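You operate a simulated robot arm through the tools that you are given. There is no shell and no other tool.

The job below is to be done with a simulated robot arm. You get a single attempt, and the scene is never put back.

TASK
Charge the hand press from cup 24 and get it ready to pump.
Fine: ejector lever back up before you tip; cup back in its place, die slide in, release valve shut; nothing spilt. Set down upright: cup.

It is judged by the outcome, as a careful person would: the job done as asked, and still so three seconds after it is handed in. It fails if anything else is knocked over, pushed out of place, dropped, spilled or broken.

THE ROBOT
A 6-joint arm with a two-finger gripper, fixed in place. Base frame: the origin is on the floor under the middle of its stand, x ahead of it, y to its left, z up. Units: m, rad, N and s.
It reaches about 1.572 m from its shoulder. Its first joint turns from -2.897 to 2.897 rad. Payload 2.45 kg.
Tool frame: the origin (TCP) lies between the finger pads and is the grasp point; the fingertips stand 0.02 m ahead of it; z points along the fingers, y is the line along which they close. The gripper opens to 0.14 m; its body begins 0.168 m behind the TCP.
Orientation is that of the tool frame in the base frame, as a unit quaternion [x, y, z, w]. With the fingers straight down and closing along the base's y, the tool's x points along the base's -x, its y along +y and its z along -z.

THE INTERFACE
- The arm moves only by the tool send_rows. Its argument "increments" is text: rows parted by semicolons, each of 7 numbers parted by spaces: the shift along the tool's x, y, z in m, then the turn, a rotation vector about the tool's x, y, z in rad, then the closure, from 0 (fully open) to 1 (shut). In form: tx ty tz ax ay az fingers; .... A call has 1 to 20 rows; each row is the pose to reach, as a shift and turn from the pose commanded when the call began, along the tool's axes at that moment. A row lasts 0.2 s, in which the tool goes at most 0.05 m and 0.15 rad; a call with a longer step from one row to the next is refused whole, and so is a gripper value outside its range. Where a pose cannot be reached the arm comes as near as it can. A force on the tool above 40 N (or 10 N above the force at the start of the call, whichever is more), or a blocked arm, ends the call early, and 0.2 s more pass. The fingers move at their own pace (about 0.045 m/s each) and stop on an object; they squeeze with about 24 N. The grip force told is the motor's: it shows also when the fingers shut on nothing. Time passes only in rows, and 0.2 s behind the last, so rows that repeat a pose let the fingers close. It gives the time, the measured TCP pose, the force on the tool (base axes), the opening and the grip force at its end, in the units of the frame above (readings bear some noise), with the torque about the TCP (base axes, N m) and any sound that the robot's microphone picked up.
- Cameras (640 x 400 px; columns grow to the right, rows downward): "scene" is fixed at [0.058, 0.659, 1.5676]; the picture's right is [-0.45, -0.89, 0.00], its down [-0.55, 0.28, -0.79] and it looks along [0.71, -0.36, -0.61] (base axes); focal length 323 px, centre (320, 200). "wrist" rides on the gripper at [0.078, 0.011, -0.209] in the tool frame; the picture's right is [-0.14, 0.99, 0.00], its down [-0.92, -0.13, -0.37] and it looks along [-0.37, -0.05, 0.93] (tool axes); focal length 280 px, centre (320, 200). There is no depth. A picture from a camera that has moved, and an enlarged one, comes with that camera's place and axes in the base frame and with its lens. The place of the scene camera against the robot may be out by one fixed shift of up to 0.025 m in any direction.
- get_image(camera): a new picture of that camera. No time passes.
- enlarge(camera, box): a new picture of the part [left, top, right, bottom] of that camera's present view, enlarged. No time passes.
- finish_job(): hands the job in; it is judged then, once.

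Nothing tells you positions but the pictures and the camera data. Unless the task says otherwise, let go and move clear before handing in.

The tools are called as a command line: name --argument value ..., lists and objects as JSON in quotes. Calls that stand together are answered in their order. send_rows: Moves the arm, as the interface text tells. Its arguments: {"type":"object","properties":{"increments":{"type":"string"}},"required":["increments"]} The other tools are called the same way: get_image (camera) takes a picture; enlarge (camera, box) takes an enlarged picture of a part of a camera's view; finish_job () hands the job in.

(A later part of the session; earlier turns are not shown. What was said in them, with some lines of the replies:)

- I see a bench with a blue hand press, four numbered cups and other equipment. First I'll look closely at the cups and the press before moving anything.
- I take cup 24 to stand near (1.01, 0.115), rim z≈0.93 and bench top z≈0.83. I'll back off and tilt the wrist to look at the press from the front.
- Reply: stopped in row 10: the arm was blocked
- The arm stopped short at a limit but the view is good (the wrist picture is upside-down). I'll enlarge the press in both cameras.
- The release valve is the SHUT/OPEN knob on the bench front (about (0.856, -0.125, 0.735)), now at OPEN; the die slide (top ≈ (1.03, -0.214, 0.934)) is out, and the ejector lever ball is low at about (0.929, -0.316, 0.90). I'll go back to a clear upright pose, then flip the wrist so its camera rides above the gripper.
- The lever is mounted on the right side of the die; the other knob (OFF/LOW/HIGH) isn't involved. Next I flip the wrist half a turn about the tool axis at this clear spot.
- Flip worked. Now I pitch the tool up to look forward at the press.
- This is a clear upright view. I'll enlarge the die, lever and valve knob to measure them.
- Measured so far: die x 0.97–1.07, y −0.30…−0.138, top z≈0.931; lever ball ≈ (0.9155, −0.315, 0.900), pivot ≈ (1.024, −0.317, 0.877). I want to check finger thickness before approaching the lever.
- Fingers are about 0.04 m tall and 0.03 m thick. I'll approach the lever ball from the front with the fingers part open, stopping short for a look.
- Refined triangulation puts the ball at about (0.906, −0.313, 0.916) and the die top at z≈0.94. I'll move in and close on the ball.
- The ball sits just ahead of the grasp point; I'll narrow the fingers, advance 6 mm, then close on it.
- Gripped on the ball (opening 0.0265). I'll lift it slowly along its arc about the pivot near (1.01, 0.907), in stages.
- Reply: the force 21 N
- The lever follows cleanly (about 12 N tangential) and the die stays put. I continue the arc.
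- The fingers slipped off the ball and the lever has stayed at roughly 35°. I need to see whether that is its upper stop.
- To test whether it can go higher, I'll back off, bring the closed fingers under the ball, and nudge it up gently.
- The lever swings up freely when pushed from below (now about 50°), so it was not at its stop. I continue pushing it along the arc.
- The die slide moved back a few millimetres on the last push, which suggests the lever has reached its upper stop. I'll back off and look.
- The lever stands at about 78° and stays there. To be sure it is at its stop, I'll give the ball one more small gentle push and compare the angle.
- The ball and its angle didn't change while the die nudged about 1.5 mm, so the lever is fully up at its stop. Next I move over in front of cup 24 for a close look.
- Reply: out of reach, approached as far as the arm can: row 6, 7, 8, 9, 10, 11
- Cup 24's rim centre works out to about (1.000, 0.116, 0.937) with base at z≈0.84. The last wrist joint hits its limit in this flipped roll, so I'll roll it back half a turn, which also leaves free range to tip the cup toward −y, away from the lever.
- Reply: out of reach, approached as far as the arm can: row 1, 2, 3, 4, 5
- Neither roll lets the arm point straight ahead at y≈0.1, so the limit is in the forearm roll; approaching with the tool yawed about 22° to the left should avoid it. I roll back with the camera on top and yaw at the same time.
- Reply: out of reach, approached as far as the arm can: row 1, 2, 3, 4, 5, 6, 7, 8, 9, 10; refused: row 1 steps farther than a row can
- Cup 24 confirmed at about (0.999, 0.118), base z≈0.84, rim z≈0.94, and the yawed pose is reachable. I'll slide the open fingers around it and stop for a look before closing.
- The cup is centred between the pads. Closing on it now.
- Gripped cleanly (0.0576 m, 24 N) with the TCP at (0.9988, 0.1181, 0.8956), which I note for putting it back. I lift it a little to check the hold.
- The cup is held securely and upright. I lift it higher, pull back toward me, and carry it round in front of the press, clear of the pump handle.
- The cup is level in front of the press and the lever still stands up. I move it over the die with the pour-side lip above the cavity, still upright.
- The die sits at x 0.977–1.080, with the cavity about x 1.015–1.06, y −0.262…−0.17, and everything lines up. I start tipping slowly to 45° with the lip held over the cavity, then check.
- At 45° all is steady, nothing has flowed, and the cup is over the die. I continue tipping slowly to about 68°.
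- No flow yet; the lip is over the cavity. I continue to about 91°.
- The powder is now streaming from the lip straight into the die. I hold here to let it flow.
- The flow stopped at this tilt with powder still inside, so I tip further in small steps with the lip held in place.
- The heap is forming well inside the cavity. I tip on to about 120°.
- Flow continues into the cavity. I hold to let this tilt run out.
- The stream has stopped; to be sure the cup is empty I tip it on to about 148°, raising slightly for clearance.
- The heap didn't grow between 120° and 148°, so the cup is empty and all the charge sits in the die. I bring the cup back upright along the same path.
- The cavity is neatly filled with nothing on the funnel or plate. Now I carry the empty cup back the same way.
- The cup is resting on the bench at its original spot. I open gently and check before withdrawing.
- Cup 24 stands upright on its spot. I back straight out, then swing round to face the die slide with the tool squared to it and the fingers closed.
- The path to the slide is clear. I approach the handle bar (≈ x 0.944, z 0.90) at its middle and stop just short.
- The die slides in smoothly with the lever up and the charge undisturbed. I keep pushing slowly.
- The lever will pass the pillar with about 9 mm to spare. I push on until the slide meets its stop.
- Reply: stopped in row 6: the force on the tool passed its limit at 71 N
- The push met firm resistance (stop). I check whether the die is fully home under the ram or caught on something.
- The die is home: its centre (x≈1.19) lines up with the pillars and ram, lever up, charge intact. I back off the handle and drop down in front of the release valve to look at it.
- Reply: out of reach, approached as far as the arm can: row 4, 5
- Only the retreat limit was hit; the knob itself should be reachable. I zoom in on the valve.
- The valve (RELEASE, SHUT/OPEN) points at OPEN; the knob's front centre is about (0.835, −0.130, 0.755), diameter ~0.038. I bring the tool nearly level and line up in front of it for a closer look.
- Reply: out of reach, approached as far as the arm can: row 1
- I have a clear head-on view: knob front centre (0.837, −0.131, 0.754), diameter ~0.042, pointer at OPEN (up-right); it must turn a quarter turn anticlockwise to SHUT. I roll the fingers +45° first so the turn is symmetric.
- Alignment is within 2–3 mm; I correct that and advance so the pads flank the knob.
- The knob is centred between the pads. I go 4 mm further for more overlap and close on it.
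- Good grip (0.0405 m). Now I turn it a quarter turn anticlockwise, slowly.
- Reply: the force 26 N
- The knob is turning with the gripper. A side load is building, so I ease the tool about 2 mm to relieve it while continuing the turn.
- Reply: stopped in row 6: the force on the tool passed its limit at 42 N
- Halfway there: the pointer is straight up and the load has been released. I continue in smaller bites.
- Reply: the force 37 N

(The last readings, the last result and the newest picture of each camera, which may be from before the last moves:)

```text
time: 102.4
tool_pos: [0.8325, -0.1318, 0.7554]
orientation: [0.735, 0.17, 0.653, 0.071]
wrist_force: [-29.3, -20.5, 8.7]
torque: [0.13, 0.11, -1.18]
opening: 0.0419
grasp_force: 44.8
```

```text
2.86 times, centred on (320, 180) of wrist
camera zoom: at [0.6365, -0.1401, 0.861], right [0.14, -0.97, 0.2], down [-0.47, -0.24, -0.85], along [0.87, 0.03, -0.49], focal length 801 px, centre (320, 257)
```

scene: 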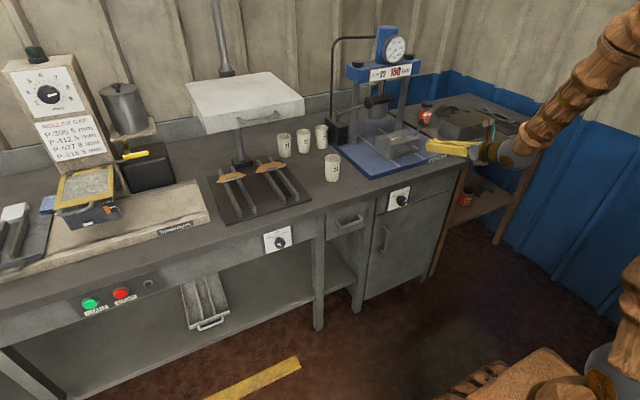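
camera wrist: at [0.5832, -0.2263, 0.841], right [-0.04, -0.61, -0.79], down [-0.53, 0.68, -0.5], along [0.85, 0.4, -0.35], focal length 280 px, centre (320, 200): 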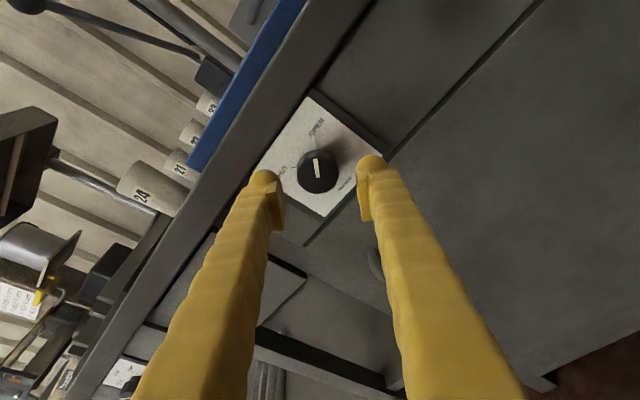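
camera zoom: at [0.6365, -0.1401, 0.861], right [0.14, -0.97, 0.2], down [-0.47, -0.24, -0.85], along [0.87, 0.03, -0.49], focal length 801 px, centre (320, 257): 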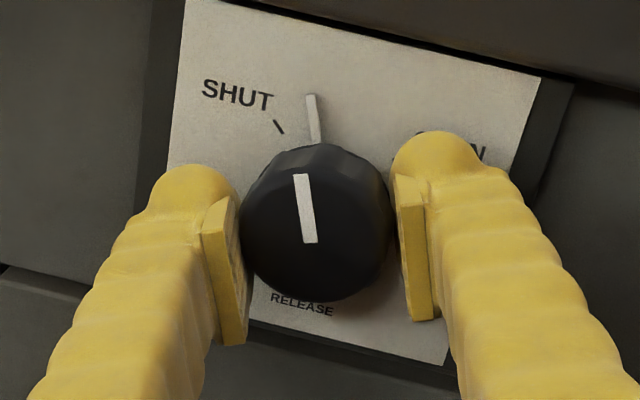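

The load is rising again, so I release, roll back, and re-grip for the last part of the turn.

send_rows --increments "0 0 0 0 0 0 0.57; 0 0 0 0 0 0 0.57; 0 0 0 0 0 0 0.57; 0 0 0 0 0 0.12 0.57; 0 0 0 0 0 0.24 0.57; 0 0 0 0 0 0.36 0.57; 0 0 0 0 0 0.48 0.57; 0 0 0 0 0 0.6 0.57; 0 0 0 0 0 0.72 0.57; 0 0 0 0 0 0.84 0.57; 0 0 0 0 0 0.84 0.57"

enlarge --camera "wrist" --box '[240, 110, 400, 250]'

```text
time: 103.4
tool_pos: [0.8325, -0.1284, 0.7552]
orientation: [0.741, 0.14, 0.656, 0.043]
wrist_force: [-11.6, 8.7, 1.1]
torque: [-0.16, -0.25, -0.14]
opening: 0.0531
grasp_force: 0.1
stopped in row 4: the force on the tool passed its limit at 51 N (the readings are from after the stop); the commanded pose is now the measured one
```

```text
2.86 times, centred on (320, 180) of wrist
camera zoom: at [0.6369, -0.1448, 0.8625], right [0.14, -0.98, 0.11], down [-0.48, -0.17, -0.86], along [0.87, 0.06, -0.49], focal length 801 px, centre (320, 257)
```

zoom: 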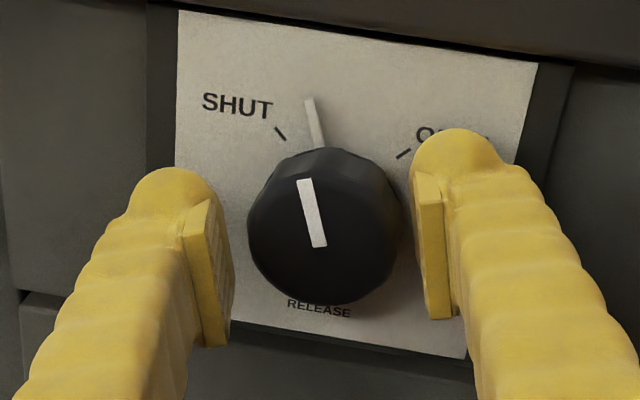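

The fingertips are brushing the plate. I back off 4 mm, open, then roll back for the re-grip.

send_rows --increments "0 0 -0.002 0 0 0 0.57; 0 0 -0.005 0 0 0 0.57; 0 0 -0.005 0 0 0 0.57; 0 0 -0.005 0 0 0 0.57"

enlarge --camera "wrist" --box '[240, 110, 400, 250]'

```text
time: 104.4
tool_pos: [0.8266, -0.132, 0.7564]
orientation: [0.74, 0.14, 0.656, 0.042]
wrist_force: [0.5, -0.8, -0.5]
torque: [-0.02, 0.01, -0.01]
opening: 0.0604
grasp_force: 0.1
```

```text
2.86 times, centred on (320, 180) of wrist
camera zoom: at [0.6323, -0.146, 0.8638], right [0.14, -0.98, 0.11], down [-0.47, -0.17, -0.86], along [0.87, 0.06, -0.49], focal length 801 px, centre (320, 257)
```

zoom: 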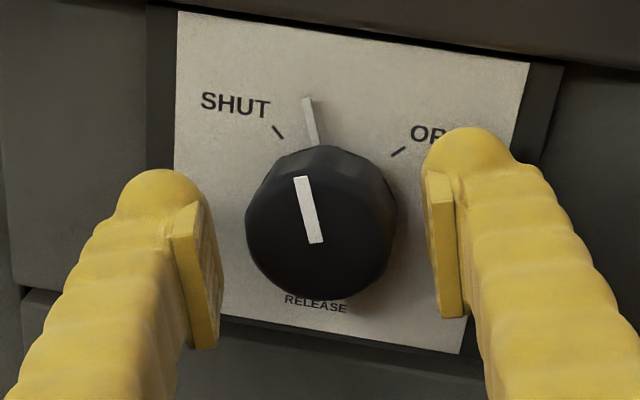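

Free again and centred; the knob has about 24° left to go. I roll back about 35°, grip, and finish the turn.

send_rows --increments "0 0 0 0 0 0.12 0.57; 0 0 0 0 0 0.24 0.57; 0 0 0 0 0 0.36 0.57; 0 0 0 0 0 0.48 0.57; 0 0 0 0 0 0.6 0.57; 0 0 0 0 0 0.6 0.57"

enlarge --camera "wrist" --box '[240, 110, 400, 250]'

```text
time: 105.8
tool_pos: [0.8281, -0.1306, 0.7556]
orientation: [0.749, -0.086, 0.639, -0.151]
wrist_force: [0.9, -0.9, 0.3]
torque: [-0.01, -0.02, -0.02]
opening: 0.0601
grasp_force: 0.2
```

```text
2.86 times, centred on (320, 180) of wrist
camera zoom: at [0.637, -0.1913, 0.8549], right [0.04, -0.89, -0.46], down [-0.53, 0.37, -0.76], along [0.85, 0.28, -0.45], focal length 801 px, centre (320, 257)
```

zoom: 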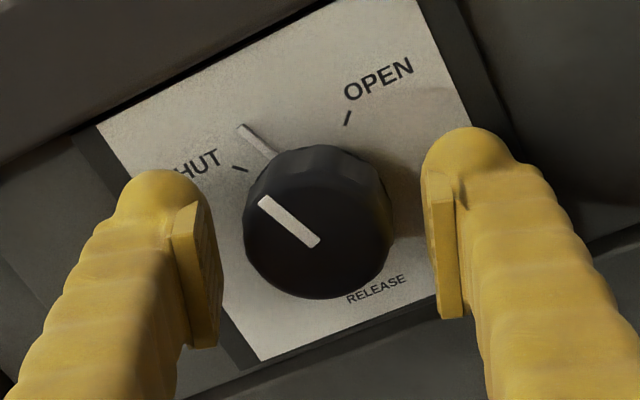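

send_rows --increments "0 -0.0005 0 0 0 0 0.75; 0 -0.0005 0 0 0 0 1; 0 -0.0005 0 0 0 0 1; 0 -0.0005 0 0 0 0 1"

enlarge --camera "wrist" --box '[240, 110, 400, 250]'

```text
time: 106.8
tool_pos: [0.8285, -0.129, 0.7561]
orientation: [0.749, -0.085, 0.639, -0.153]
wrist_force: [3.1, 0.6, -1.3]
torque: [-0.02, 0.1, -0.13]
opening: 0.0407
grasp_force: 44.9
```

```text
2.86 times, centred on (320, 180) of wrist
camera zoom: at [0.6367, -0.191, 0.8547], right [0.04, -0.89, -0.46], down [-0.53, 0.37, -0.76], along [0.85, 0.28, -0.45], focal length 801 px, centre (320, 257)
```

zoom: 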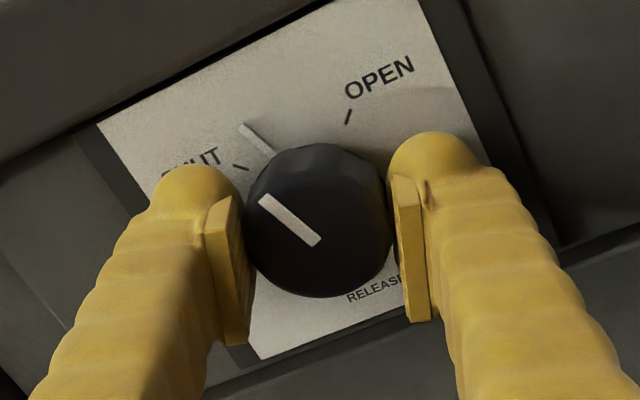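

Well-centred grip with almost no side load. Turning the remaining part.

send_rows --increments "0 0 0 0 0 -0.06 1; 0 0 0 0 0 -0.12 1; 0 0 0 0 0 -0.18 1; 0 0 0 0 0 -0.24 1; 0 0 0 0 0 -0.3 1; 0 0 0 0 0 -0.36 1; 0 0 0 0 0 -0.42 1"

enlarge --camera "wrist" --box '[240, 110, 400, 250]'

```text
time: 108.4
tool_pos: [0.8272, -0.1308, 0.7564]
orientation: [0.75, 0.072, 0.657, -0.014]
wrist_force: [-0.2, -16.8, -13.6]
torque: [0.0, 0.66, -0.66]
opening: 0.0408
grasp_force: 45.0
```

```text
2.86 times, centred on (320, 180) of wrist
camera zoom: at [0.6343, -0.1602, 0.8637], right [0.11, -0.99, -0.06], down [-0.5, 0.0, -0.87], along [0.86, 0.13, -0.49], focal length 801 px, centre (320, 257)
```

zoom: 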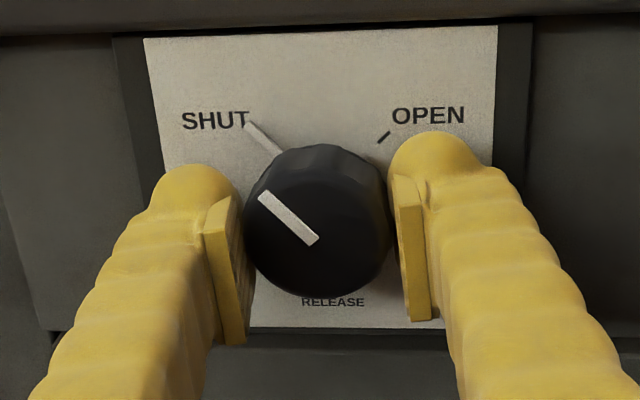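

The pointer now lies over the SHUT mark (about 43–45°). I nudge a touch further to make sure it's fully shut.

send_rows --increments "0 0.0005 0 0 0 -0.03 1; 0 0.0005 0 0 0 -0.06 1; 0 0.0005 0 0 0 -0.06 1"

enlarge --camera "wrist" --box '[240, 110, 400, 250]'

```text
time: 109.2
tool_pos: [0.8275, -0.1315, 0.7546]
orientation: [0.747, 0.095, 0.657, 0.004]
wrist_force: [-9.7, -18.2, -7.5]
torque: [0.09, 0.02, -0.53]
opening: 0.0411
grasp_force: 45.2
```

```text
2.86 times, centred on (320, 180) of wrist
camera zoom: at [0.6337, -0.1558, 0.8639], right [0.12, -0.99, -0.01], down [-0.49, -0.05, -0.87], along [0.86, 0.11, -0.49], focal length 801 px, centre (320, 257)
```

zoom: 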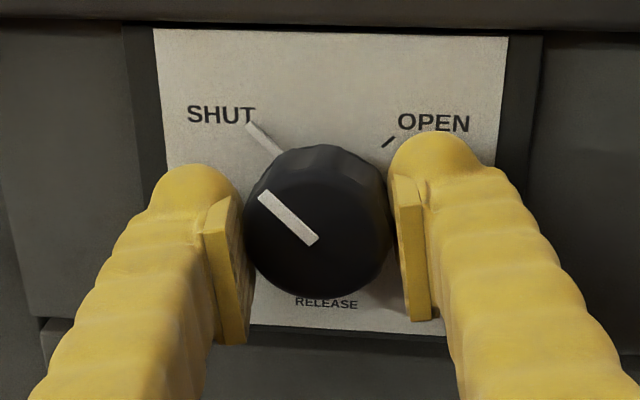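

The pointer fully covers the SHUT tick. I open, back straight out, and check.

send_rows --increments "0 0 0 0 0 0 0.75; 0 0 0 0 0 0 0.6; 0 0 0 0 0 0 0.5; 0 0 0 0 0 0 0.45; 0 0 -0.015 0 0 0 0.45; 0 0 -0.035 0 0 0 0.45; 0 0 -0.055 0 0 0 0.45; 0 0 -0.055 0 0 0 0.45"

enlarge --camera "wrist" --box '[240, 110, 400, 250]'

enlarge --camera "scene" --box '[365, 165, 445, 225]'

```text
time: 111.0
tool_pos: [0.7731, -0.1361, 0.7649]
orientation: [0.748, 0.095, 0.657, 0.004]
wrist_force: [0.0, -0.4, 0.6]
torque: [0.01, -0.01, -0.01]
opening: 0.0772
grasp_force: 0.1
```

```text
2.86 times, centred on (320, 180) of wrist
camera zoom: at [0.5796, -0.1613, 0.8727], right [0.12, -0.99, -0.01], down [-0.49, -0.05, -0.87], along [0.86, 0.11, -0.49], focal length 801 px, centre (320, 257)
```

zoom: 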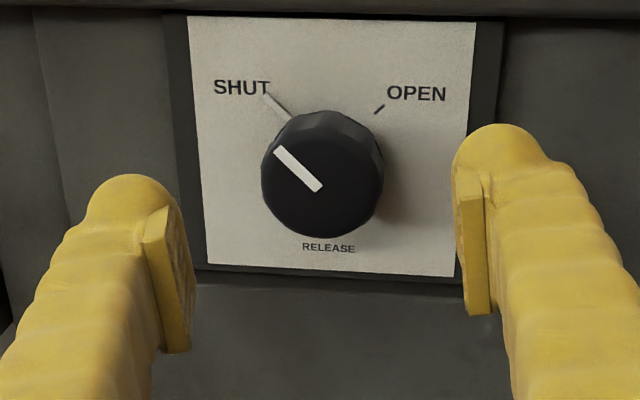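

```text
6.67 times, centred on (405, 195) of scene
camera zoom: at [0.058, 0.659, 1.5676], right [-0.45, -0.89, 0.0], down [-0.55, 0.28, -0.79], along [0.71, -0.36, -0.61], focal length 2150 px, centre (-247, 233)
```

zoom: 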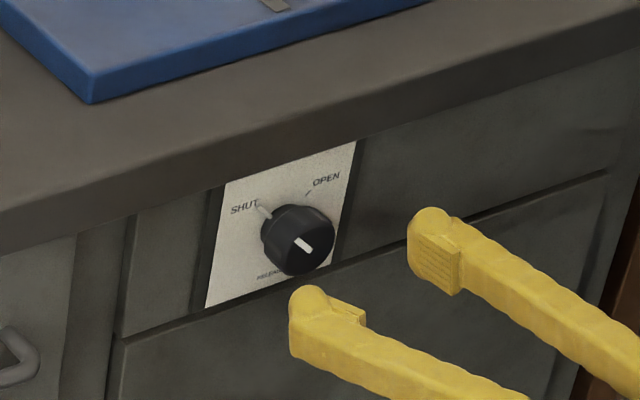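

The valve reads SHUT. I rise clear of the bench and take a last look at everything.

send_rows --increments "0.037 0.0095 0.0006 0 0 0 0.45; 0.074 0.0189 0.0011 0 0 0 0.4; 0.111 0.0284 0.0017 0 0 0 0.3; 0.1481 0.0378 0.0023 0 0 0 0.2; 0.1851 0.0473 0.0028 0 0 0 0.1; 0.2221 0.0567 0.0034 0 0 0 0; 0.2591 0.0662 0.0039 0 0 0 0; 0.2961 0.0756 0.0045 0 0 0 0; 0.2961 0.0756 0.0045 0 0 0 0"

get_image --camera "wrist"

get_image --camera "scene"

enlarge --camera "scene" --box '[300, 60, 460, 220]'

```text
time: 113.0
tool_pos: [0.8238, -0.1663, 1.0651]
orientation: [0.748, 0.095, 0.657, 0.003]
wrist_force: [-0.2, 0.1, 1.1]
torque: [0.01, 0.0, -0.02]
opening: 0.1401
grasp_force: 0.0
```

```text
taken
camera wrist: at [0.6298, -0.1917, 1.1731], right [0.12, -0.99, -0.01], down [-0.49, -0.05, -0.87], along [0.86, 0.11, -0.49], focal length 280 px, centre (320, 200)
```

wrist: 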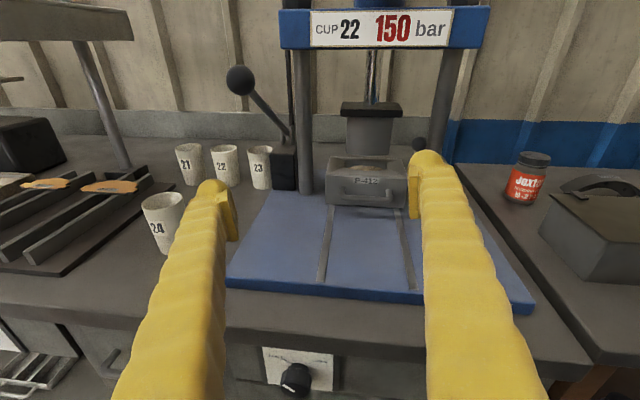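

```text
taken
```

scene: 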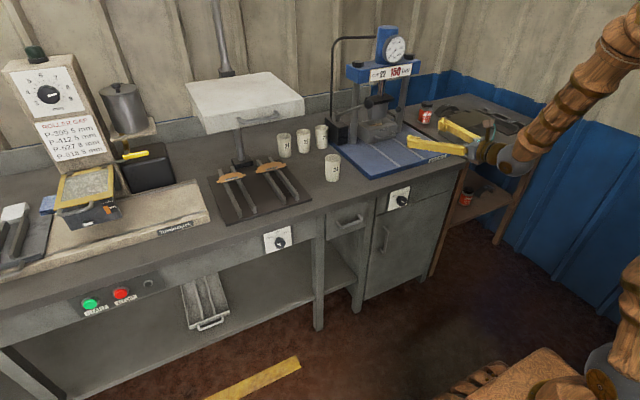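

```text
2.50 times, centred on (380, 140) of scene
camera zoom: at [0.058, 0.659, 1.5676], right [-0.45, -0.89, 0.0], down [-0.55, 0.28, -0.79], along [0.71, -0.36, -0.61], focal length 806 px, centre (170, 350)
```

zoom: 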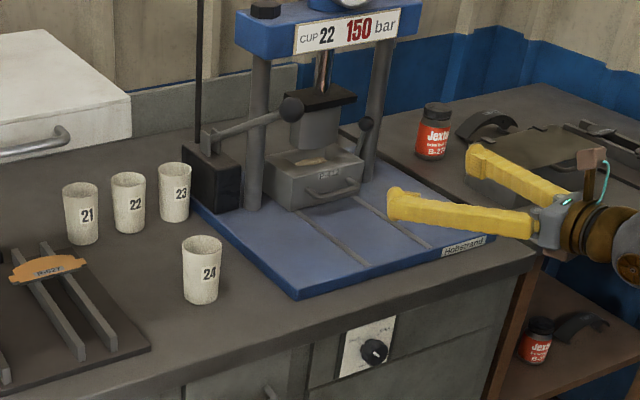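

enlarge --camera "scene" --box '[260, 100, 380, 200]'

enlarge --camera "wrist" --box '[280, 110, 480, 310]'

enlarge --camera "scene" --box '[350, 90, 430, 150]'

```text
4.00 times, centred on (320, 150) of scene
camera zoom: at [0.058, 0.659, 1.5676], right [-0.45, -0.89, 0.0], down [-0.55, 0.28, -0.79], along [0.71, -0.36, -0.61], focal length 1290 px, centre (320, 400)
```

zoom: 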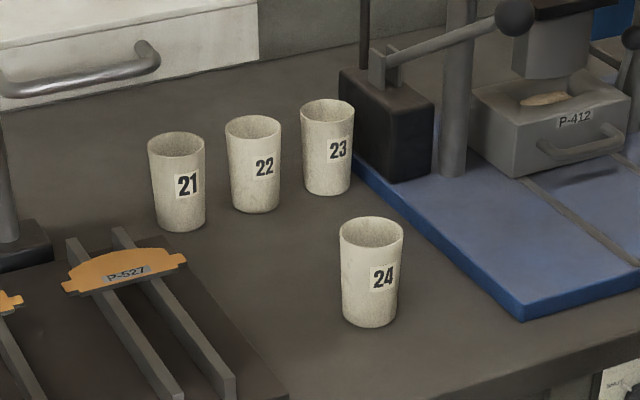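

```text
2.00 times, centred on (380, 210) of wrist
camera zoom: at [0.6298, -0.1917, 1.1731], right [0.12, -0.99, -0.01], down [-0.49, -0.05, -0.87], along [0.86, 0.11, -0.49], focal length 561 px, centre (200, 180)
```

zoom: 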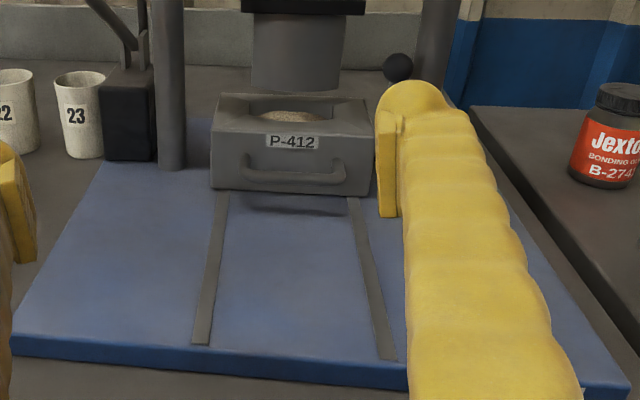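

```text
6.67 times, centred on (390, 120) of scene
camera zoom: at [0.058, 0.659, 1.5676], right [-0.45, -0.89, 0.0], down [-0.55, 0.28, -0.79], along [0.71, -0.36, -0.61], focal length 2150 px, centre (-147, 733)
```

zoom: 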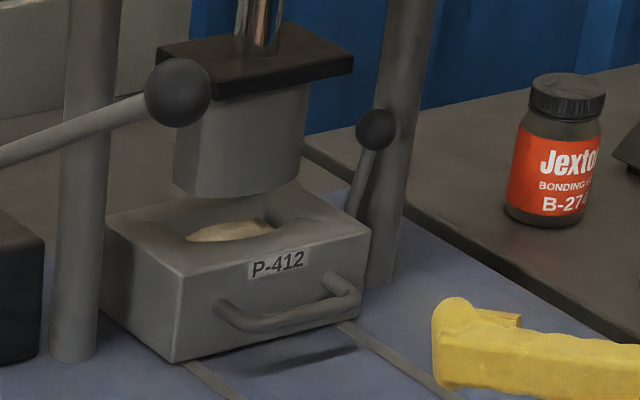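

Everything checks out. Cup 24 is empty, upright and back on its mark. The charged die is home under the ram with the ejector lever up, the release valve is at SHUT, nothing is spilt, and the arm is clear. I'm handing the job in.

finish_job

```text
The job is handed in.
```

The press is charged from cup 24 and ready to pump. I handed the job in with the arm clear of the bench.

- **Ejector lever:** raised to its upper stop before I tipped the cup, and still up at the last look.
- **Charge:** poured straight into the die cavity. I tipped the cup on to about 148°, and no more came out after about 120°. No powder shows on the funnel or base plate.
- **Cup 24:** upright, within about 2 mm of where it stood. I couldn't see right to the bottom of the cup, so "empty" rests on the flow having stopped.
- **Die slide:** pushed in until it met a firm stop, with its centre lined up under the ram.
- **Release valve:** pointer on SHUT.

- **Force stops:** the arm's force limit tripped three times: when the slide reached its stop (71 N), while turning the valve knob (42 N), and when the fingertips touched the valve plate (51 N). I saw no damage or shift afterwards.
- **Cup number on the press:** its sign reads "CUP 22, 150 bar", but I used cup 24 as you asked.
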